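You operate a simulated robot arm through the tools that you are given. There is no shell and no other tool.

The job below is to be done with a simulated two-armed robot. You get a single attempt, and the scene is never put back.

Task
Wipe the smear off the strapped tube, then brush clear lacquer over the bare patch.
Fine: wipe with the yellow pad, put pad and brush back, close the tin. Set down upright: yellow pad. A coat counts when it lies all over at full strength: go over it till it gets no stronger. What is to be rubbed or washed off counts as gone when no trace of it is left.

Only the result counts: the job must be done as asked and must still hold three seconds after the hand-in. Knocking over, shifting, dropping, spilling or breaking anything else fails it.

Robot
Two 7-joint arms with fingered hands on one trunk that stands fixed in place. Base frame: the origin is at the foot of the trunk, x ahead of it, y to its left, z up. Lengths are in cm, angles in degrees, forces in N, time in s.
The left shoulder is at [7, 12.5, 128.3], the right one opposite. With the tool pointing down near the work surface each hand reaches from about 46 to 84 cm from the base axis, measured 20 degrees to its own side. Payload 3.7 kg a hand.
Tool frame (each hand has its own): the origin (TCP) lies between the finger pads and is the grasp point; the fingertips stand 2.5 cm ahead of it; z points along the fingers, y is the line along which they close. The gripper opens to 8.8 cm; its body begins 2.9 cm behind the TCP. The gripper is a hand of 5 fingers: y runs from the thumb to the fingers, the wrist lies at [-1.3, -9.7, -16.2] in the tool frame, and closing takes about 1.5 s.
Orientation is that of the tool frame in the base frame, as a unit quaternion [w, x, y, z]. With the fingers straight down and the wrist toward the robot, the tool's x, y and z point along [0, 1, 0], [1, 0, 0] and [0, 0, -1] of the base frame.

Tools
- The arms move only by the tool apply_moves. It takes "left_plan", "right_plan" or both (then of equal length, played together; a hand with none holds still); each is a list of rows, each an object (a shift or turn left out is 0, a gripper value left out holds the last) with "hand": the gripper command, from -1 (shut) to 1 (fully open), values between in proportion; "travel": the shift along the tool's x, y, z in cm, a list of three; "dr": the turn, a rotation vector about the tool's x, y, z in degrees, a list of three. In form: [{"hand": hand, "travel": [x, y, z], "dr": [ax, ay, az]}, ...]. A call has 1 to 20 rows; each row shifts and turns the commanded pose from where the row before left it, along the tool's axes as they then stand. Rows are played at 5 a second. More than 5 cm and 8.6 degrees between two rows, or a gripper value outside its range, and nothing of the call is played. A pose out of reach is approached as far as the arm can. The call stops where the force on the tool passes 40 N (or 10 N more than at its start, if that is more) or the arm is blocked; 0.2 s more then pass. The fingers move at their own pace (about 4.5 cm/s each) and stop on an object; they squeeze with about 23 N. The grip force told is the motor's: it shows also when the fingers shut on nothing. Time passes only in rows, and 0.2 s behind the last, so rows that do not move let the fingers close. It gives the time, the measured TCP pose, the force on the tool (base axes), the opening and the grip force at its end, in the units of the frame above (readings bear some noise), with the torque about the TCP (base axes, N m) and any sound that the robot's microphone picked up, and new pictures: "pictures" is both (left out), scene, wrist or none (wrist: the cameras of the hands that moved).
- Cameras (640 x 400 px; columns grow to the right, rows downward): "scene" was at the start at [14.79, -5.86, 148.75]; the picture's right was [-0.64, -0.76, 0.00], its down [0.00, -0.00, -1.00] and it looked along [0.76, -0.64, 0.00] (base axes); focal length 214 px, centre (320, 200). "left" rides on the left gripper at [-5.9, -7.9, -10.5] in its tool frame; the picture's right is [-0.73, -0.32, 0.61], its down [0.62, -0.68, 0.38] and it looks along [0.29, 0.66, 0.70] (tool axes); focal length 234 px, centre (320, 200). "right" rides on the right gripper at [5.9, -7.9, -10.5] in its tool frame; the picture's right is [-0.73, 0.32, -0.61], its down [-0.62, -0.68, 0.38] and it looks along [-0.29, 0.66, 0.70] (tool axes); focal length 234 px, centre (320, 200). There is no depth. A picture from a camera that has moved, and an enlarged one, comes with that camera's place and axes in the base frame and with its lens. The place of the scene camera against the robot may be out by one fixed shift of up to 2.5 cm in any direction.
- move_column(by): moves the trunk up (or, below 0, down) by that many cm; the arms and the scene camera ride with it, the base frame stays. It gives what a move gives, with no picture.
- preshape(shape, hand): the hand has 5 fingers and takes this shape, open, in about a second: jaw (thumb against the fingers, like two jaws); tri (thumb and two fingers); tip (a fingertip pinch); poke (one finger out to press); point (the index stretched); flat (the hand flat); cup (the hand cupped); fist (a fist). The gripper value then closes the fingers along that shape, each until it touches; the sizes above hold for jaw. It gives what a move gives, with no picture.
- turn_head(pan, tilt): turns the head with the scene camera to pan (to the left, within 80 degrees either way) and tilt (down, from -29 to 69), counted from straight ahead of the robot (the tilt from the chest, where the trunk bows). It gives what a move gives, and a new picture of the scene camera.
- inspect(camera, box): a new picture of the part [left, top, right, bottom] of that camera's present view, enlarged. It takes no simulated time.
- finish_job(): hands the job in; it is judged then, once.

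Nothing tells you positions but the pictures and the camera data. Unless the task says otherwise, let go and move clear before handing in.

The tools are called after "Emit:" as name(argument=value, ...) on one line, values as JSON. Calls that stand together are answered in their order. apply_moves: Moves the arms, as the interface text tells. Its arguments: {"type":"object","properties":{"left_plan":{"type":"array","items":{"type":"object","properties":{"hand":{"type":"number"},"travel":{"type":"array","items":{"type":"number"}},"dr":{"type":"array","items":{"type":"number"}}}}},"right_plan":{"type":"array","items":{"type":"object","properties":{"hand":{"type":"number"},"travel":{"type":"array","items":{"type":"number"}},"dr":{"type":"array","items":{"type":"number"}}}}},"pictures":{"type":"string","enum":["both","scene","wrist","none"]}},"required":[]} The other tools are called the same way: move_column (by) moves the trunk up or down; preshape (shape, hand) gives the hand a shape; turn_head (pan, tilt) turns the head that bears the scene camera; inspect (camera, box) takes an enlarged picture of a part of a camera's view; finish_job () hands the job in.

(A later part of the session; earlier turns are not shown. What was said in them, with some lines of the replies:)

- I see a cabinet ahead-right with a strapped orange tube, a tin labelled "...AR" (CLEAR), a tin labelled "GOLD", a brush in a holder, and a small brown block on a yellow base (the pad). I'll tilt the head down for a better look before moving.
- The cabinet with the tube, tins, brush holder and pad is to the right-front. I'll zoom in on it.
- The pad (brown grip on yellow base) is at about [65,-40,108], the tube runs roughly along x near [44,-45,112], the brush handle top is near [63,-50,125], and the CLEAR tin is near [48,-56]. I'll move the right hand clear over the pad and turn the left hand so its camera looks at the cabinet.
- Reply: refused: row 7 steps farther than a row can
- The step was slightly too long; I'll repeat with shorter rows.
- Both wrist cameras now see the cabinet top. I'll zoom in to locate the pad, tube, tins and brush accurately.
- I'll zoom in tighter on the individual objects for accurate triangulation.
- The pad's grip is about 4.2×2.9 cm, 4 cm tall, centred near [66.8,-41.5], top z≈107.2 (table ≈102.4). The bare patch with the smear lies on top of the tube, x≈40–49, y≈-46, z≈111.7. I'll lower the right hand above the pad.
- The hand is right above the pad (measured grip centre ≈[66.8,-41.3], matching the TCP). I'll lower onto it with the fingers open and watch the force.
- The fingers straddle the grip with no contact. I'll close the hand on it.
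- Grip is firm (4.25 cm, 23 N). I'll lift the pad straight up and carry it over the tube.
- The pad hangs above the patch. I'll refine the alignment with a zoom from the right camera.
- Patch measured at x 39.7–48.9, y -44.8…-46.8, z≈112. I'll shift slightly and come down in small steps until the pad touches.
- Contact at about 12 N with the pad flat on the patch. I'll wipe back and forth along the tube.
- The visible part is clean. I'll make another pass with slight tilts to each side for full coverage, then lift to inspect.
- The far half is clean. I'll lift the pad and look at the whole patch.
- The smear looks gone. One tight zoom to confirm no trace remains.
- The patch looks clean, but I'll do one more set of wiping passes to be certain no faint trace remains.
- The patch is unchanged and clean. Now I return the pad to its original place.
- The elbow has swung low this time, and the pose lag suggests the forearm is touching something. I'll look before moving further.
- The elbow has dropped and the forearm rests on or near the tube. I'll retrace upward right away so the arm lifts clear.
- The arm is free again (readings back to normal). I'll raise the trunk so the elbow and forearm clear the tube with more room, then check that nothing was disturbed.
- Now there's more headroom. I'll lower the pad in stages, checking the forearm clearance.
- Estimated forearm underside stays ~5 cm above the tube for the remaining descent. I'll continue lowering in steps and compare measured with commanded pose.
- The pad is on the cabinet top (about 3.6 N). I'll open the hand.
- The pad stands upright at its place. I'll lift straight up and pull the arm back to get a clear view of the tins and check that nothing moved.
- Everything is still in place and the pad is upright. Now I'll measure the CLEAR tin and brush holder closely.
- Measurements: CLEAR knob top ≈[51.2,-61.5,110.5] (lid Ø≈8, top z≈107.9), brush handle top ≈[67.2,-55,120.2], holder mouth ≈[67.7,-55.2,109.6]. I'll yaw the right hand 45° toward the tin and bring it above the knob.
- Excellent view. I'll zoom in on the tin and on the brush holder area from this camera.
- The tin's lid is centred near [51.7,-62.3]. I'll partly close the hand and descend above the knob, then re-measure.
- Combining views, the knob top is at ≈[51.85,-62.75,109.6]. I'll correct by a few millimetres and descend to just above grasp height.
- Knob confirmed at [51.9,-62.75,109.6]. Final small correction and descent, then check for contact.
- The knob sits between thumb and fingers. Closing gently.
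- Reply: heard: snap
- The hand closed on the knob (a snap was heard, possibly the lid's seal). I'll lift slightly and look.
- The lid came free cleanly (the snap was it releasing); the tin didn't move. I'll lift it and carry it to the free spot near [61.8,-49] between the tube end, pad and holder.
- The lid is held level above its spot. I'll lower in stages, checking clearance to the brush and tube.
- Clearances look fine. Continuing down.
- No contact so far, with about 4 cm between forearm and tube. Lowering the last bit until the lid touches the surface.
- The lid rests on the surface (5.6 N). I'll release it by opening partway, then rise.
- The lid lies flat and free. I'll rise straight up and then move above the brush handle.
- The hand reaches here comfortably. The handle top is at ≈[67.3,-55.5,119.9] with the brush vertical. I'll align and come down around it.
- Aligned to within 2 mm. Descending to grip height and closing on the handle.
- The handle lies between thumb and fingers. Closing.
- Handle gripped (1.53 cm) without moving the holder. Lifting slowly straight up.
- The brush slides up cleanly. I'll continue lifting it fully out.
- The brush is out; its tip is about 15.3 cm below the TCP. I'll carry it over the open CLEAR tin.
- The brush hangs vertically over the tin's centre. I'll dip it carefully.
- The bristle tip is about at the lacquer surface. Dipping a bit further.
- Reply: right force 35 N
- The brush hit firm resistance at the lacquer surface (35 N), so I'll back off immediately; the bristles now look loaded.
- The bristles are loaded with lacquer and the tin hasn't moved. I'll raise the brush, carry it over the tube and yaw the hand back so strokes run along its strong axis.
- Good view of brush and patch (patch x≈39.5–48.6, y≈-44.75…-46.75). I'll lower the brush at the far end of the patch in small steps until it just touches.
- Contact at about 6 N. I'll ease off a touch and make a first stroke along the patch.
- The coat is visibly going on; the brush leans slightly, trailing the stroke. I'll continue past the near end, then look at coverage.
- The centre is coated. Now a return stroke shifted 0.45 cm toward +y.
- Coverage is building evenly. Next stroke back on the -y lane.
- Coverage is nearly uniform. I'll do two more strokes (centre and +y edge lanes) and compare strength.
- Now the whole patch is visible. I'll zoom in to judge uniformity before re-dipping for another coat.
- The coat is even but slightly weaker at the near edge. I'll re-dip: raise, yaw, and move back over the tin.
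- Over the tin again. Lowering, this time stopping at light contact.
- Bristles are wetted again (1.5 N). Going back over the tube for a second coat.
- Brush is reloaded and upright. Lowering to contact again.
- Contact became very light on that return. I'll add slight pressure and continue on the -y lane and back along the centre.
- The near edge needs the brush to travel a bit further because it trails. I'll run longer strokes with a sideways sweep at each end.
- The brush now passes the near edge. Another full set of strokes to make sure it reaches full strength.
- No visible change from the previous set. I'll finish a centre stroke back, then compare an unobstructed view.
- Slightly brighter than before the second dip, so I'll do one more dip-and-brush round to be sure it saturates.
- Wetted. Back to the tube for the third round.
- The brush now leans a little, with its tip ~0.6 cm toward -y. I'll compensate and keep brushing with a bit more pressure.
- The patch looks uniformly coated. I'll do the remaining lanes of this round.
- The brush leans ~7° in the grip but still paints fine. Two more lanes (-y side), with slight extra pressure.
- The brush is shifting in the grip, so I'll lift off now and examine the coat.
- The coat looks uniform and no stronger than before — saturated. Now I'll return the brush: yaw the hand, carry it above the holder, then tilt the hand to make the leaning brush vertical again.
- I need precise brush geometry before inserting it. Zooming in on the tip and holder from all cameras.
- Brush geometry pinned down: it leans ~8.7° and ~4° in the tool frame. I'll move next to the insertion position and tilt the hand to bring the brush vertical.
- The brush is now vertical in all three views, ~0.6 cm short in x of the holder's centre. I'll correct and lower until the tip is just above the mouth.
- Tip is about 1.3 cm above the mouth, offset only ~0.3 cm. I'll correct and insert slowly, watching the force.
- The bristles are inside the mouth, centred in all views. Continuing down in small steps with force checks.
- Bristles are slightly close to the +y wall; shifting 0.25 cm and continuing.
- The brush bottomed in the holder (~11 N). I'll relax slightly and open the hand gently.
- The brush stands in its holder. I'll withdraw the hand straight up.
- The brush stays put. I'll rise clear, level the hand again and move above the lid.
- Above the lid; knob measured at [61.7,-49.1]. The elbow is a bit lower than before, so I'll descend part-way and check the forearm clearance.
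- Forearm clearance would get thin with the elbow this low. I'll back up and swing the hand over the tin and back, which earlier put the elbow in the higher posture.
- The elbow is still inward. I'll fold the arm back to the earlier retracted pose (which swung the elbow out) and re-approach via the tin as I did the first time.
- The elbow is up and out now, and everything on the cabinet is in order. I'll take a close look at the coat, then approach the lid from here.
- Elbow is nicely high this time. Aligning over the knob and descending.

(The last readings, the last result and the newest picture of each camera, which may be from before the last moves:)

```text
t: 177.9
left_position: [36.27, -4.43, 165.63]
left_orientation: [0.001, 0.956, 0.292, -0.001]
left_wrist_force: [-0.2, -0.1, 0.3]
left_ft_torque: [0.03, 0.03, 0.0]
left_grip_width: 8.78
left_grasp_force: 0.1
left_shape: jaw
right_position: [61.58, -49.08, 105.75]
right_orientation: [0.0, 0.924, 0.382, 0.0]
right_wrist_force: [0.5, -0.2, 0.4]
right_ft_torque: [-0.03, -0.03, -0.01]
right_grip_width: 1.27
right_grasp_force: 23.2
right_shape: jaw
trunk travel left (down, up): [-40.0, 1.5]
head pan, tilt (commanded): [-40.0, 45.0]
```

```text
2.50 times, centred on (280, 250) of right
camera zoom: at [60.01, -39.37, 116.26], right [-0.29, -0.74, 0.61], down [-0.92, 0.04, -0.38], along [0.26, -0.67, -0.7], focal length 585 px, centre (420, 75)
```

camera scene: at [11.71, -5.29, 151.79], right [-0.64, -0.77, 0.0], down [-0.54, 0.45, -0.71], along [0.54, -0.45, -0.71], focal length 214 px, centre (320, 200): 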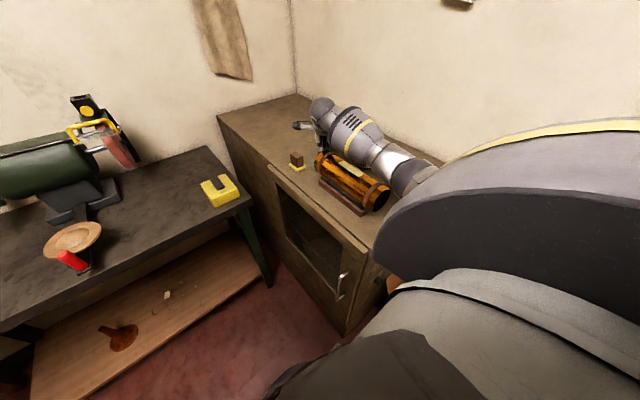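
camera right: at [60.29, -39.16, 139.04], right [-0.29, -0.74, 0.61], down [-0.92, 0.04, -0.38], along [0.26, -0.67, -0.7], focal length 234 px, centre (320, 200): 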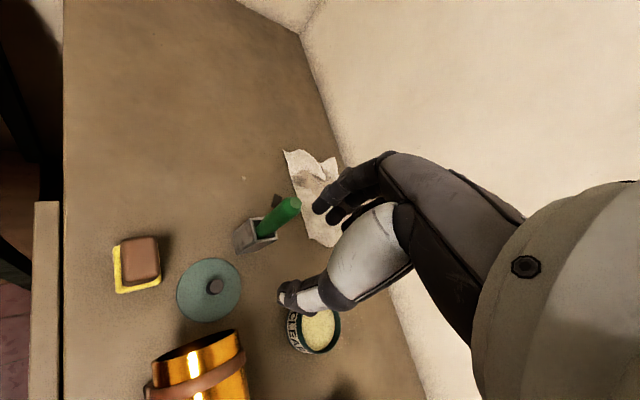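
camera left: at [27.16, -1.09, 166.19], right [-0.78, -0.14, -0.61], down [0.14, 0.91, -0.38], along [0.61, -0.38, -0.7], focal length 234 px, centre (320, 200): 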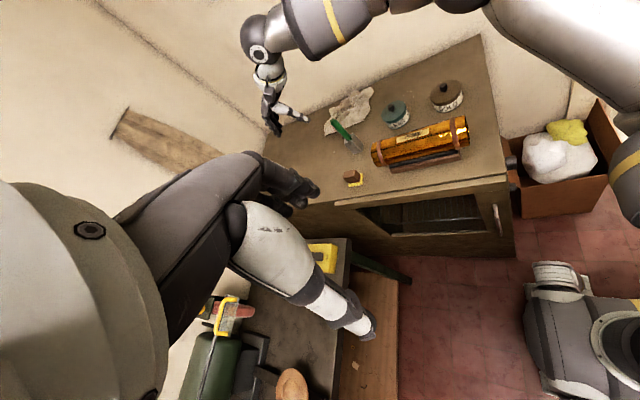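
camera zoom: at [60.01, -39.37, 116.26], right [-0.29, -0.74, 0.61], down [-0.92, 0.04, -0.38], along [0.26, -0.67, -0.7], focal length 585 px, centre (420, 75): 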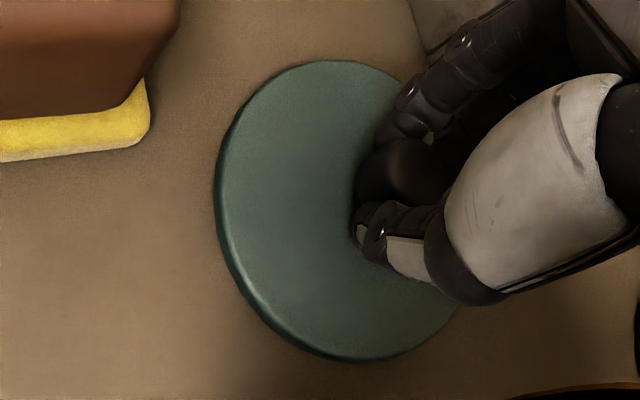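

Knob gripped as before. Lifting the lid and carrying it back over the tin.

Emit:
apply_moves(right_plan=[{"travel": [0, 0, -1]}, {"travel": [0, 0, -2]}, {"travel": [0, 0, -3]}, {"travel": [0, 0, -4]}, {"travel": [0, 0, -4]}, {"travel": [0, 0, -2]}, {"travel": [-3.31, 0.57, 0]}, {"travel": [-3.31, 0.57, 0]}, {"travel": [-3.31, 0.57, 0]}, {"travel": [-3.31, 0.57, 0]}, {"travel": [-3.31, 0.58, 0]}, {}, {}])

Emit:
inspect(camera="right", box=[160, 150, 400, 380])

Emit:
inspect(camera="left", box=[340, 40, 500, 180])

Emit:
inspect(camera="scene", box=[310, 60, 430, 190])

```text
t: 180.7
left_position: [36.26, -4.39, 165.62]
left_orientation: [0.002, 0.956, 0.292, 0.0]
left_wrist_force: [0.0, -0.5, 0.1]
left_ft_torque: [-0.01, -0.02, 0.0]
left_grip_width: 8.78
left_grasp_force: 0.1
left_shape: jaw
right_position: [51.83, -62.86, 121.83]
right_orientation: [0.0, 0.924, 0.383, -0.001]
right_wrist_force: [-0.2, -0.1, -0.3]
right_ft_torque: [0.01, 0.0, 0.0]
right_grip_width: 1.25
right_grasp_force: 22.7
right_shape: jaw
trunk travel left (down, up): [-40.0, 1.5]
head pan, tilt (commanded): [-40.0, 45.0]
camera scene: at [11.67, -5.32, 151.79], right [-0.64, -0.77, 0.0], down [-0.54, 0.45, -0.71], along [0.54, -0.45, -0.71], focal length 214 px, centre (320, 200)
camera right: at [50.25, -53.06, 132.22], right [-0.29, -0.74, 0.61], down [-0.92, 0.04, -0.38], along [0.26, -0.67, -0.7], focal length 234 px, centre (320, 200)
```

scene: 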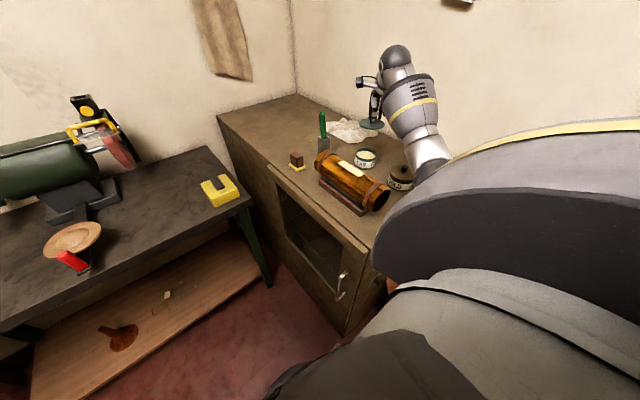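
right: 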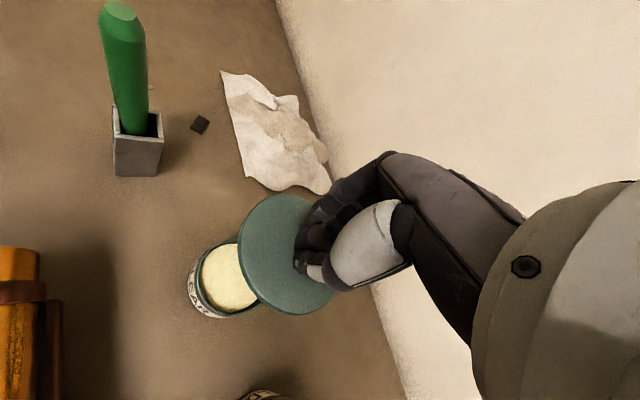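

```text
1.74 times, centred on (280, 265) of right
camera zoom: at [50.25, -53.06, 132.22], right [-0.29, -0.74, 0.61], down [-0.92, 0.04, -0.38], along [0.26, -0.67, -0.7], focal length 407 px, centre (390, 87)
```

zoom: 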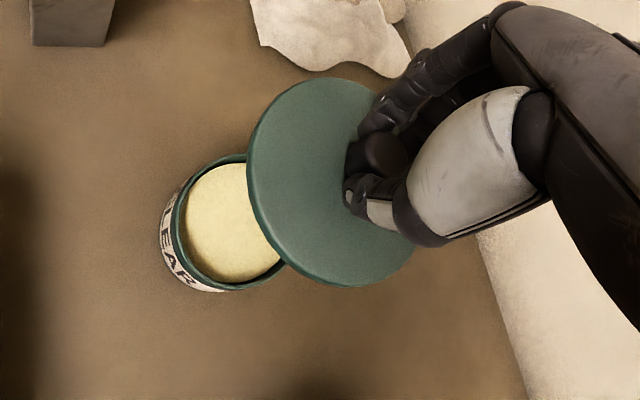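

```text
2.86 times, centred on (420, 110) of left
camera zoom: at [27.1, -1.14, 176.18], right [-0.78, -0.14, -0.61], down [0.14, 0.91, -0.38], along [0.61, -0.38, -0.7], focal length 669 px, centre (34, 457)
```

zoom: 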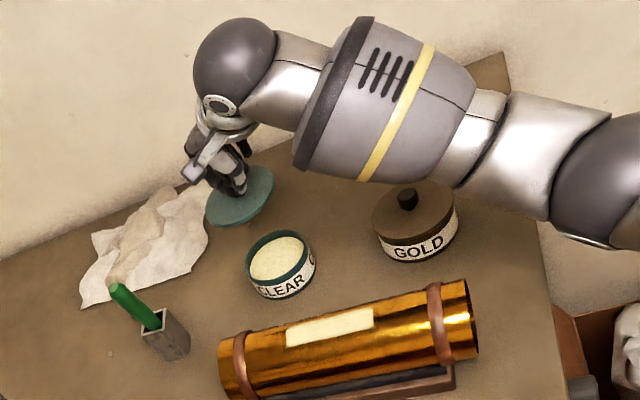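

```text
3.08 times, centred on (370, 125) of scene
camera zoom: at [11.67, -5.32, 151.79], right [-0.64, -0.77, 0.0], down [-0.54, 0.45, -0.71], along [0.54, -0.45, -0.71], focal length 660 px, centre (166, 431)
```

zoom: 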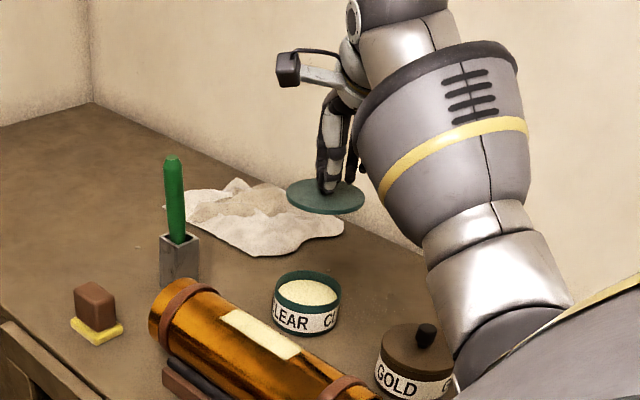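

The lid hangs level above the tin, and nothing else has moved. I'll fine-align and lower to just above the rim.

Emit:
apply_moves(right_plan=[{"travel": [0.12, -0.06, 2.5]}, {"travel": [0, 0, 2.5]}, {"travel": [0, 0, 2.5]}, {"travel": [0, 0, 1.5]}, {"travel": [0, 0, 1]}, {}, {}], pictures="none")

Emit:
inspect(camera="right", box=[200, 170, 380, 330])

Emit:
inspect(camera="left", box=[370, 80, 450, 150])

Emit:
inspect(camera="scene", box=[350, 110, 400, 170])

```text
t: 182.3
left_position: [36.33, -4.44, 165.54]
left_orientation: [0.001, 0.956, 0.292, 0.0]
left_wrist_force: [-0.3, 0.5, -0.1]
left_ft_torque: [-0.01, 0.0, 0.0]
left_grip_width: 8.76
left_grasp_force: 0.1
left_shape: jaw
right_position: [51.88, -62.68, 111.7]
right_orientation: [0.0, 0.924, 0.382, 0.0]
right_wrist_force: [0.0, -0.1, 0.0]
right_ft_torque: [0.02, 0.02, 0.0]
right_grip_width: 1.27
right_grasp_force: 23.0
right_shape: jaw
trunk travel left (down, up): [-40.0, 1.5]
head pan, tilt (commanded): [-40.0, 45.0]
```

```text
2.50 times, centred on (290, 250) of right
camera zoom: at [50.38, -52.98, 122.21], right [-0.29, -0.74, 0.61], down [-0.92, 0.04, -0.38], along [0.26, -0.67, -0.7], focal length 585 px, centre (395, 75)
```

zoom: 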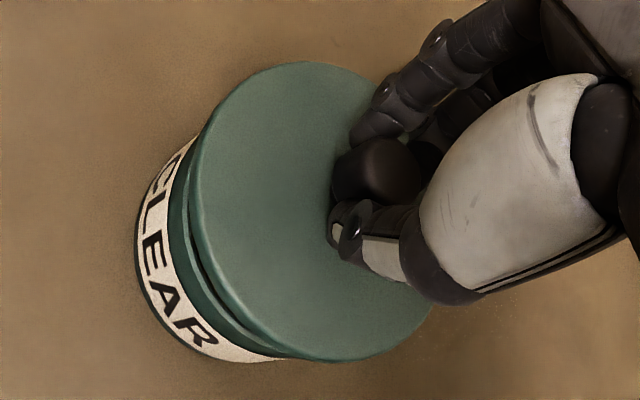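

```text
5.71 times, centred on (410, 115) of left
camera zoom: at [27.13, -1.1, 176.17], right [-0.78, -0.14, -0.61], down [0.14, 0.91, -0.38], along [0.61, -0.38, -0.7], focal length 1338 px, centre (-194, 686)
```

zoom: 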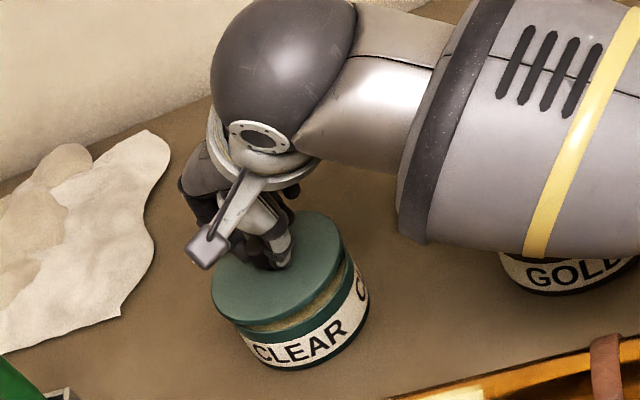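

```text
6.67 times, centred on (375, 140) of scene
camera zoom: at [11.7, -5.29, 151.79], right [-0.64, -0.77, 0.0], down [-0.54, 0.45, -0.71], along [0.54, -0.45, -0.71], focal length 1430 px, centre (-47, 600)
```

zoom: 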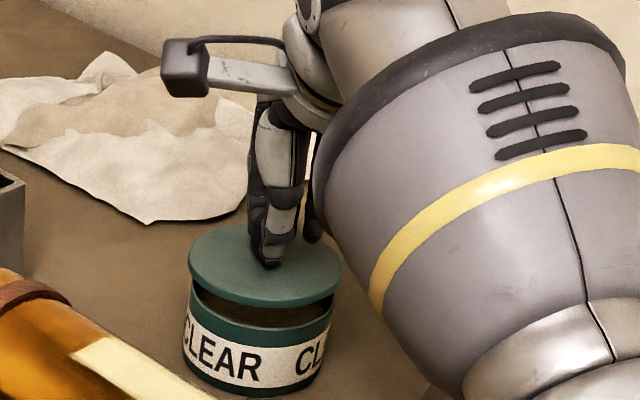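

Alignment matches the original position. Lowering onto the rim and pressing gently to seat it.

Emit:
apply_moves(right_plan=[{"travel": [0, 0, 0.5]}, {"travel": [0, 0, 0.4]}, {}], pictures="none")

Emit:
apply_moves(right_plan=[{"travel": [0, 0, 0.25]}, {}], pictures="none")

Emit:
inspect(camera="scene", box=[350, 110, 400, 170])

```text
t: 183.1
left_position: [36.17, -4.32, 165.57]
left_orientation: [0.001, 0.957, 0.292, 0.0]
left_wrist_force: [-0.4, 0.3, -0.2]
left_ft_torque: [-0.01, -0.01, -0.01]
left_grip_width: 8.78
left_grasp_force: 0.0
left_shape: jaw
right_position: [51.8, -62.78, 110.91]
right_orientation: [0.0, 0.924, 0.383, 0.0]
right_wrist_force: [-0.6, -0.5, -0.6]
right_ft_torque: [0.0, 0.04, -0.02]
right_grip_width: 1.22
right_grasp_force: 22.8
right_shape: jaw
trunk travel left (down, up): [-40.0, 1.5]
head pan, tilt (commanded): [-40.0, 45.0]
```

```text
t: 183.7
left_position: [36.27, -4.4, 165.69]
left_orientation: [0.001, 0.956, 0.292, 0.0]
left_wrist_force: [-0.5, -0.4, 0.1]
left_ft_torque: [0.01, 0.0, -0.01]
left_grip_width: 8.76
left_grasp_force: 0.0
left_shape: jaw
right_position: [52.01, -62.7, 110.67]
right_orientation: [0.0, 0.924, 0.383, 0.0]
right_wrist_force: [0.1, 0.5, -0.3]
right_ft_torque: [0.01, 0.0, 0.02]
right_grip_width: 1.26
right_grasp_force: 22.9
right_shape: jaw
trunk travel left (down, up): [-40.0, 1.5]
head pan, tilt (commanded): [-40.0, 45.0]
```

```text
6.67 times, centred on (375, 140) of scene
camera zoom: at [11.7, -5.29, 151.79], right [-0.64, -0.77, 0.0], down [-0.54, 0.45, -0.71], along [0.54, -0.45, -0.71], focal length 1430 px, centre (-47, 600)
```

zoom: 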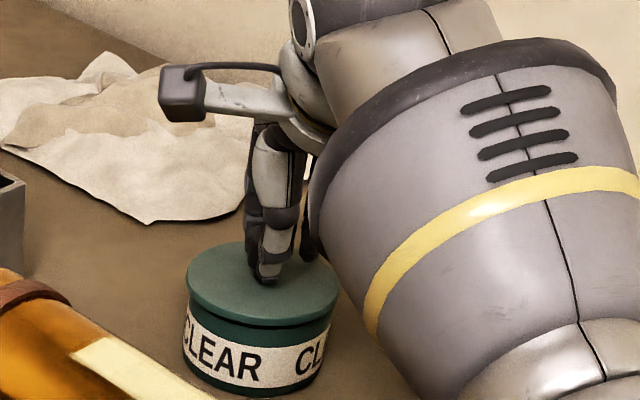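

Emit:
apply_moves(right_plan=[{"travel": [0, 0, 0.2]}, {}], pictures="none")

Emit:
apply_moves(right_plan=[{"travel": [0, 0, 0.2]}, {}], pictures="none")

Emit:
inspect(camera="scene", box=[350, 110, 400, 170])

Emit:
inspect(camera="right", box=[200, 170, 380, 330])

```text
t: 184.3
left_position: [36.27, -4.47, 165.51]
left_orientation: [0.001, 0.957, 0.292, 0.001]
left_wrist_force: [1.0, -0.8, -0.5]
left_ft_torque: [0.02, 0.02, 0.0]
left_grip_width: 8.75
left_grasp_force: 0.1
left_shape: jaw
right_position: [51.92, -62.69, 110.43]
right_orientation: [0.0, 0.924, 0.383, 0.0]
right_wrist_force: [0.2, -0.5, 0.6]
right_ft_torque: [-0.03, -0.01, 0.03]
right_grip_width: 1.26
right_grasp_force: 22.7
right_shape: jaw
trunk travel left (down, up): [-40.0, 1.5]
head pan, tilt (commanded): [-40.0, 45.0]
```

```text
t: 184.9
left_position: [36.23, -4.25, 165.72]
left_orientation: [0.001, 0.957, 0.292, 0.0]
left_wrist_force: [0.0, -0.2, -0.2]
left_ft_torque: [-0.01, 0.01, -0.03]
left_grip_width: 8.79
left_grasp_force: 0.1
left_shape: jaw
right_position: [51.92, -62.68, 110.23]
right_orientation: [0.0, 0.924, 0.383, 0.0]
right_wrist_force: [-1.0, 0.0, 3.6]
right_ft_torque: [-0.09, -0.06, -0.02]
right_grip_width: 1.27
right_grasp_force: 23.1
right_shape: jaw
trunk travel left (down, up): [-40.0, 1.5]
head pan, tilt (commanded): [-40.0, 45.0]
```

```text
6.67 times, centred on (375, 140) of scene
camera zoom: at [11.66, -5.26, 151.8], right [-0.64, -0.77, 0.0], down [-0.54, 0.45, -0.71], along [0.54, -0.45, -0.71], focal length 1430 px, centre (-47, 600)
```

zoom: 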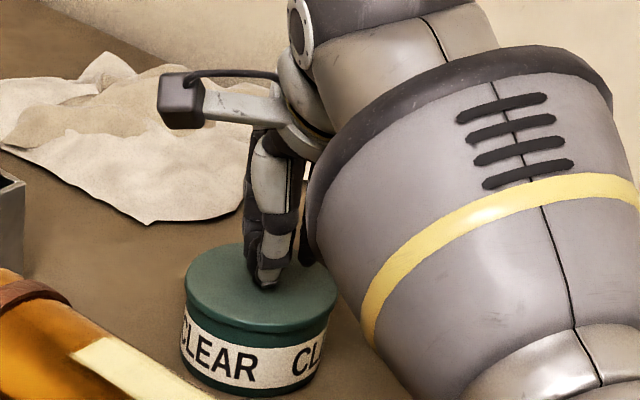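

```text
2.50 times, centred on (290, 250) of right
camera zoom: at [50.35, -52.95, 120.75], right [-0.29, -0.74, 0.61], down [-0.92, 0.04, -0.38], along [0.26, -0.67, -0.69], focal length 585 px, centre (395, 75)
```

zoom: 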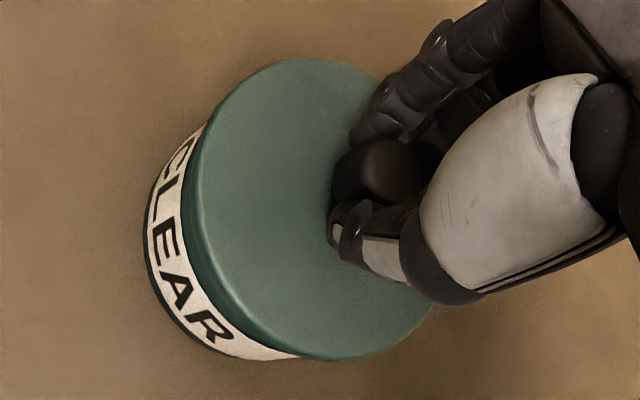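

The lid touches down. Pressing a little more to seat it firmly.

Emit:
apply_moves(right_plan=[{"travel": [0, 0, 0.15]}, {}], pictures="none")

Emit:
apply_moves(right_plan=[{"travel": [0, 0, 0.15]}, {}], pictures="none")

Emit:
inspect(camera="scene", box=[350, 110, 400, 170])

Emit:
inspect(camera="right", box=[200, 170, 380, 330])

```text
t: 185.5
left_position: [36.15, -4.3, 165.72]
left_orientation: [0.001, 0.956, 0.292, -0.001]
left_wrist_force: [-0.5, 0.3, -0.1]
left_ft_torque: [-0.03, 0.03, 0.01]
left_grip_width: 8.75
left_grasp_force: 0.1
left_shape: jaw
right_position: [51.85, -62.63, 110.35]
right_orientation: [0.001, 0.924, 0.382, 0.0]
right_wrist_force: [0.5, -1.3, 9.1]
right_ft_torque: [-0.06, -0.08, -0.02]
right_grip_width: 1.27
right_grasp_force: 22.9
right_shape: jaw
trunk travel left (down, up): [-40.0, 1.5]
head pan, tilt (commanded): [-40.0, 45.0]
```

```text
t: 186.1
left_position: [36.14, -4.36, 165.75]
left_orientation: [0.0, 0.956, 0.293, 0.0]
left_wrist_force: [0.2, 0.3, 0.1]
left_ft_torque: [0.02, 0.0, -0.01]
left_grip_width: 8.79
left_grasp_force: 0.2
left_shape: jaw
right_position: [51.83, -62.68, 110.14]
right_orientation: [0.002, 0.924, 0.382, 0.001]
right_wrist_force: [1.2, -2.5, 14.6]
right_ft_torque: [-0.15, -0.09, -0.01]
right_grip_width: 1.32
right_grasp_force: 23.3
right_shape: jaw
trunk travel left (down, up): [-40.0, 1.5]
head pan, tilt (commanded): [-40.0, 45.0]
```

```text
6.67 times, centred on (375, 140) of scene
camera zoom: at [11.57, -5.15, 151.81], right [-0.64, -0.77, 0.0], down [-0.54, 0.45, -0.71], along [0.54, -0.46, -0.71], focal length 1430 px, centre (-47, 600)
```

zoom: 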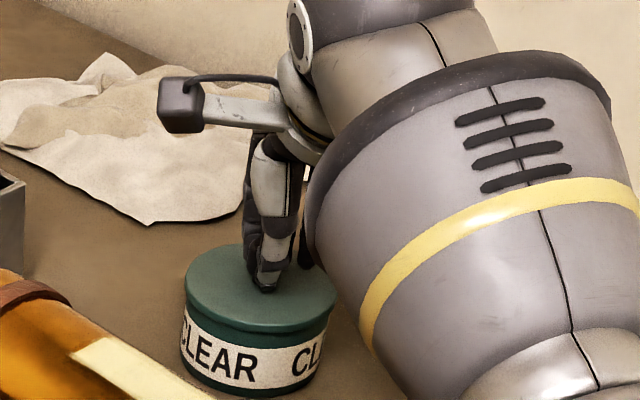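

```text
2.50 times, centred on (290, 250) of right
camera zoom: at [50.28, -52.89, 120.62], right [-0.29, -0.74, 0.61], down [-0.92, 0.04, -0.39], along [0.26, -0.67, -0.69], focal length 585 px, centre (395, 75)
```

zoom: 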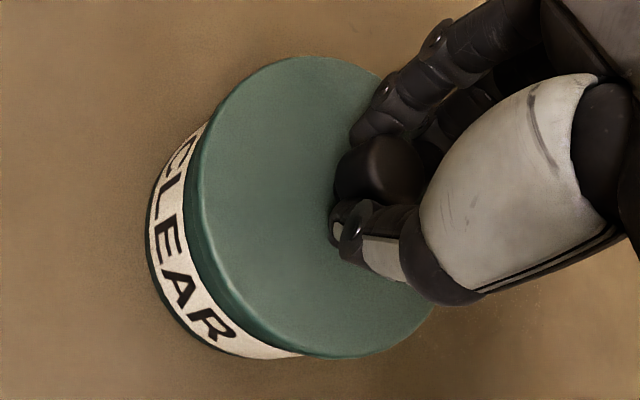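

Emit:
apply_moves(right_plan=[{"travel": [0, 0, 0.2]}, {}], pictures="none")

```text
t: 186.7
left_position: [36.05, -4.01, 165.76]
left_orientation: [0.002, 0.956, 0.293, 0.0]
left_wrist_force: [-0.4, 0.3, 0.3]
left_ft_torque: [-0.01, -0.03, -0.01]
left_grip_width: 8.78
left_grasp_force: 0.1
left_shape: jaw
right_position: [51.81, -62.61, 110.08]
right_orientation: [0.003, 0.924, 0.382, 0.001]
right_wrist_force: [0.9, -4.2, 23.4]
right_ft_torque: [-0.15, -0.11, -0.04]
right_grip_width: 1.4
right_grasp_force: 23.3
right_shape: jaw
trunk travel left (down, up): [-40.0, 1.5]
head pan, tilt (commanded): [-40.0, 45.0]
```

I'll relax the pressure and release the knob, then inspect how the lid sits.

Emit:
apply_moves(right_plan=[{"travel": [0, 0, -0.25]}, {"travel": [0, 0, -0.2]}, {"hand": -0.7}, {"hand": -0.4}, {"hand": -0.1}, {"hand": 0.2}, {"hand": 0.2}, {}], pictures="none")

Emit:
inspect(camera="scene", box=[350, 110, 400, 170])

Emit:
inspect(camera="right", box=[200, 170, 380, 330])

Emit:
inspect(camera="left", box=[370, 80, 450, 150])

```text
t: 188.5
left_position: [36.32, -4.35, 165.61]
left_orientation: [0.002, 0.956, 0.292, 0.001]
left_wrist_force: [0.6, 0.1, 0.2]
left_ft_torque: [-0.04, -0.02, -0.01]
left_grip_width: 8.76
left_grasp_force: 0.0
left_shape: jaw
right_position: [51.81, -62.66, 110.14]
right_orientation: [0.0, 0.924, 0.382, 0.0]
right_wrist_force: [-0.4, -0.2, 0.5]
right_ft_torque: [0.01, 0.02, 0.0]
right_grip_width: 5.24
right_grasp_force: 0.1
right_shape: jaw
trunk travel left (down, up): [-40.0, 1.5]
head pan, tilt (commanded): [-40.0, 45.0]
heard: snap
```

```text
6.67 times, centred on (375, 140) of scene
camera zoom: at [11.7, -5.29, 151.79], right [-0.64, -0.77, 0.0], down [-0.54, 0.45, -0.71], along [0.54, -0.45, -0.71], focal length 1430 px, centre (-47, 600)
```

zoom: 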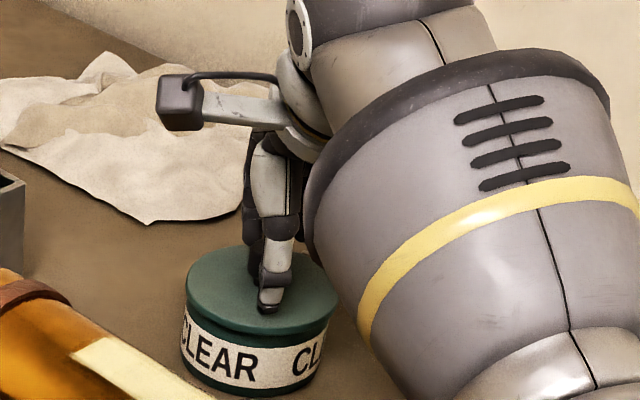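

```text
2.50 times, centred on (290, 250) of right
camera zoom: at [50.4, -52.94, 120.64], right [-0.29, -0.74, 0.61], down [-0.92, 0.04, -0.38], along [0.26, -0.67, -0.7], focal length 585 px, centre (395, 75)
```

zoom: 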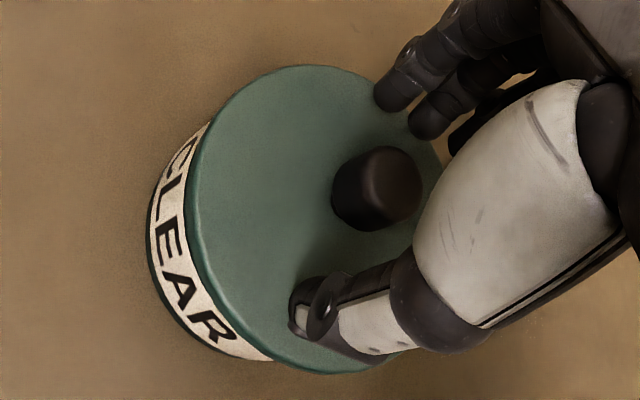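

```text
5.71 times, centred on (410, 115) of left
camera zoom: at [27.13, -1.1, 176.17], right [-0.78, -0.14, -0.61], down [0.14, 0.91, -0.38], along [0.61, -0.38, -0.7], focal length 1338 px, centre (-194, 686)
```

zoom: 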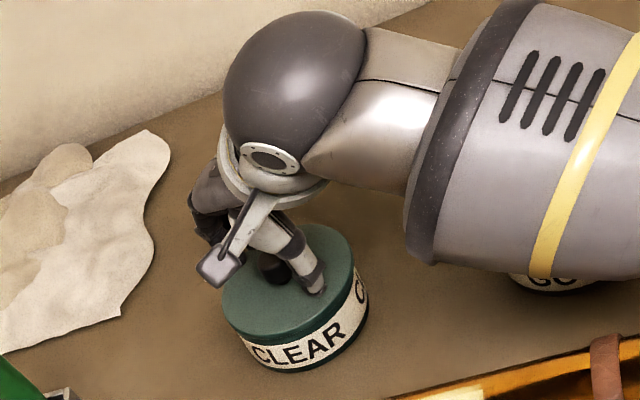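

A "snap" – the lid has latched shut. I'll raise the hand straight up and retract to check everything.

Emit:
apply_moves(right_plan=[{"travel": [0, 0, -1]}, {"travel": [0, 0, -2]}, {"travel": [0, 0, -3]}, {"travel": [0, 0, -4]}, {"travel": [0, 0, -4]}, {"travel": [0, 0, -4]}, {"travel": [1.73, -3.36, -2.3]}, {"travel": [1.73, -3.36, -2.3]}, {"travel": [1.73, -3.36, -2.3]}, {"travel": [1.73, -3.36, -2.3]}, {"travel": [1.73, -3.36, -2.3]}, {"travel": [1.73, -3.36, -2.3]}, {"travel": [1.73, -3.36, -2.3]}, {"travel": [1.73, -3.36, -2.3]}, {}, {}])

Emit:
inspect(camera="left", box=[320, 60, 500, 200])

Emit:
inspect(camera="scene", box=[260, 90, 440, 200])

```text
t: 191.9
left_position: [36.21, -4.32, 165.57]
left_orientation: [0.001, 0.956, 0.293, 0.0]
left_wrist_force: [0.4, 0.7, -0.9]
left_ft_torque: [-0.02, -0.04, -0.02]
left_grip_width: 8.77
left_grasp_force: 0.0
left_shape: jaw
right_position: [42.5, -33.86, 146.79]
right_orientation: [0.0, 0.924, 0.383, 0.001]
right_wrist_force: [0.1, 0.0, -0.2]
right_ft_torque: [-0.02, 0.02, 0.0]
right_grip_width: 5.27
right_grasp_force: 0.0
right_shape: jaw
trunk travel left (down, up): [-40.0, 1.5]
head pan, tilt (commanded): [-40.0, 45.0]
camera scene: at [11.63, -5.2, 151.79], right [-0.64, -0.77, 0.0], down [-0.54, 0.45, -0.71], along [0.54, -0.46, -0.71], focal length 214 px, centre (320, 200)
camera right: at [41.02, -24.06, 157.12], right [-0.29, -0.74, 0.61], down [-0.92, 0.04, -0.38], along [0.26, -0.67, -0.7], focal length 234 px, centre (320, 200)
```

scene: 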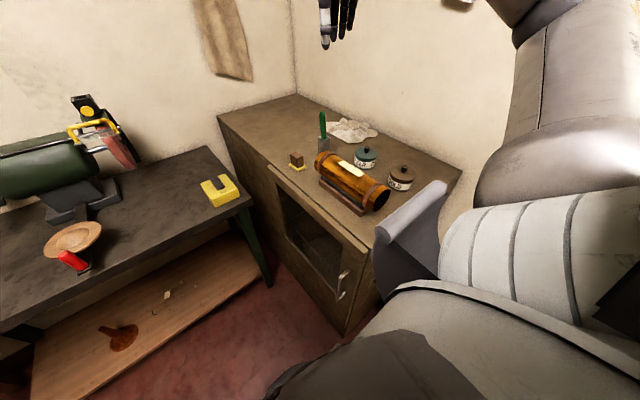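
right: 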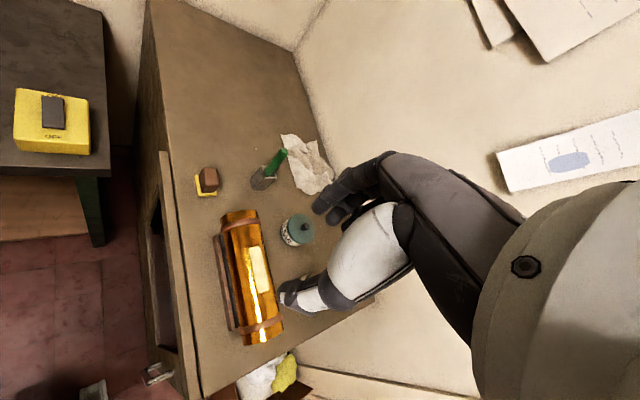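

```text
2.86 times, centred on (410, 130) of left
camera zoom: at [27.04, -1.0, 176.18], right [-0.78, -0.14, -0.61], down [0.14, 0.91, -0.39], along [0.61, -0.38, -0.7], focal length 669 px, centre (63, 400)
```

zoom: 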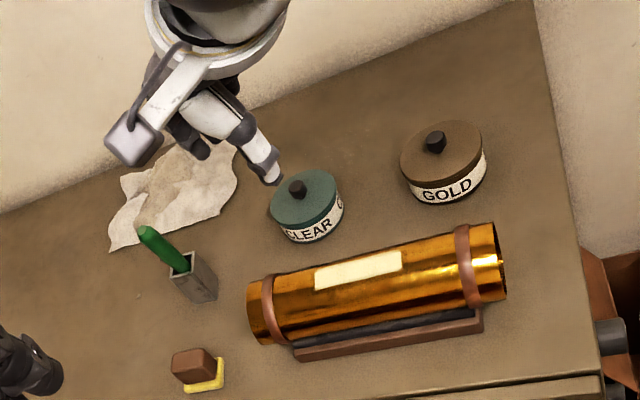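

```text
3.56 times, centred on (350, 145) of scene
camera zoom: at [11.63, -5.2, 151.79], right [-0.64, -0.77, 0.0], down [-0.54, 0.45, -0.71], along [0.54, -0.46, -0.71], focal length 763 px, centre (213, 396)
```

zoom: 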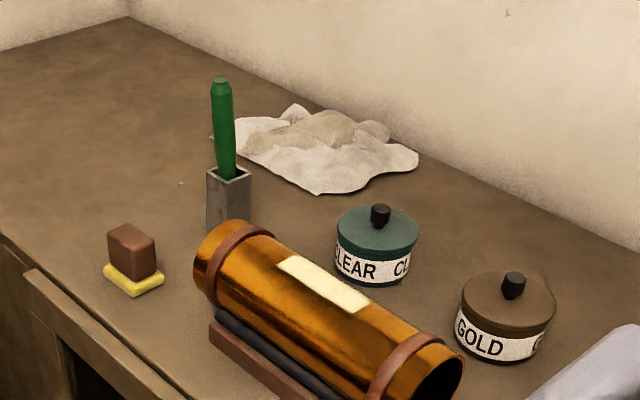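

All is back in place with the lid closed. A last close look at the tin's lid and the coat.

Emit:
inspect(camera="scene", box=[350, 140, 390, 168])

Emit:
inspect(camera="left", box=[390, 110, 450, 150])

Emit:
inspect(camera="scene", box=[335, 155, 370, 180])

Emit:
inspect(camera="right", box=[200, 200, 320, 350])

```text
14.29 times, centred on (370, 154) of scene
camera zoom: at [11.63, -5.2, 151.79], right [-0.64, -0.77, 0.0], down [-0.54, 0.45, -0.71], along [0.54, -0.46, -0.71], focal length 3064 px, centre (-394, 857)
```

zoom: 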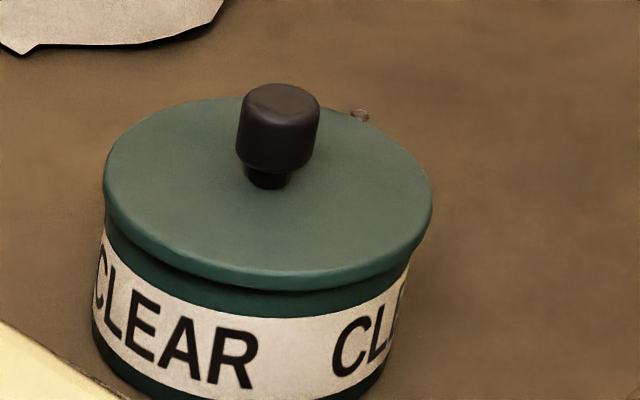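

```text
10.00 times, centred on (420, 130) of left
camera zoom: at [27.04, -1.0, 176.18], right [-0.78, -0.14, -0.61], down [0.14, 0.91, -0.39], along [0.61, -0.38, -0.7], focal length 2342 px, centre (-680, 900)
```

zoom: 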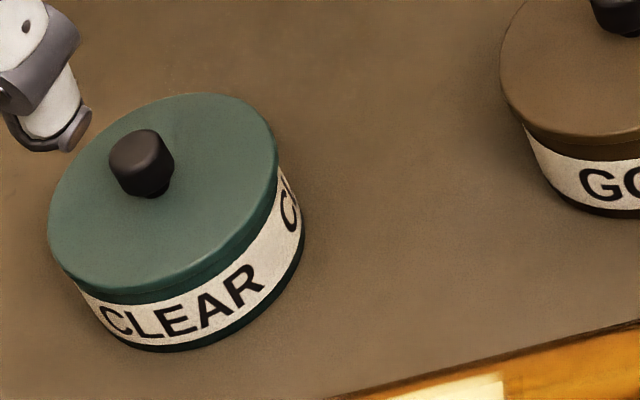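

```text
16.00 times, centred on (352, 168) of scene
camera zoom: at [11.63, -5.2, 151.79], right [-0.64, -0.77, 0.0], down [-0.54, 0.45, -0.71], along [0.54, -0.46, -0.71], focal length 3432 px, centre (-200, 720)
```

zoom: 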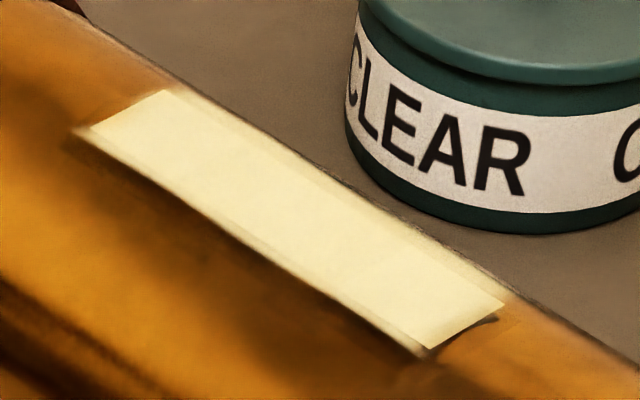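

```text
2.67 times, centred on (260, 275) of right
camera zoom: at [41.02, -24.06, 157.12], right [-0.29, -0.74, 0.61], down [-0.92, 0.04, -0.38], along [0.26, -0.67, -0.7], focal length 624 px, centre (480, 0)
```

zoom: 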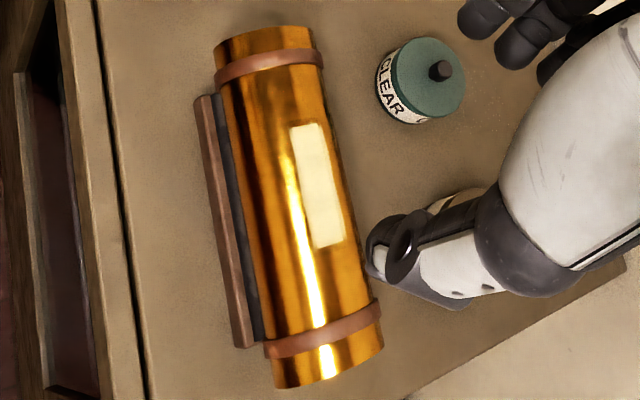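

The job is handed in with these results:

- **Smear:** wiped off the tube, and no trace shows in the close-up views.
- **Bare patch:** coated evenly with clear lacquer. The last round of strokes brought no visible change.
- **Pad:** stands upright at its original place.
- **Brush:** back in its holder.
- **CLEAR tin:** lid latched shut, and both hands are clear.

During the first pad return the right forearm pressed on or near the tube. I backed off at once, and the later views show nothing moved.

Emit:
finish_job()

```text
The job is handed in.
```

The smear is off the strapped tube, and the bare patch has an even coat of clear lacquer. The job is handed in; I have no verdict on it yet.

- **Smear:** wiped off with the yellow pad; close-up views show no trace.
- **Lacquer:** I brushed the patch in three dips, with strokes along the centre and both edges. The last round made no visible difference, so I took the coat to be at full strength. That is a judgement from the pictures; nothing measured it.
- **Put back:** the pad stands upright where it was, the brush is in its holder, and the CLEAR tin is closed. I heard its lid snap shut.
- **Contact to know about:** on the first try at returning the pad, the right forearm pressed on something, most likely the tube. I backed off at once and raised the trunk. Later views show nothing shifted.
- **Hard dip:** the first dip pressed the brush onto the lacquer surface at about 35 N. The tin did not move and I saw no spill.
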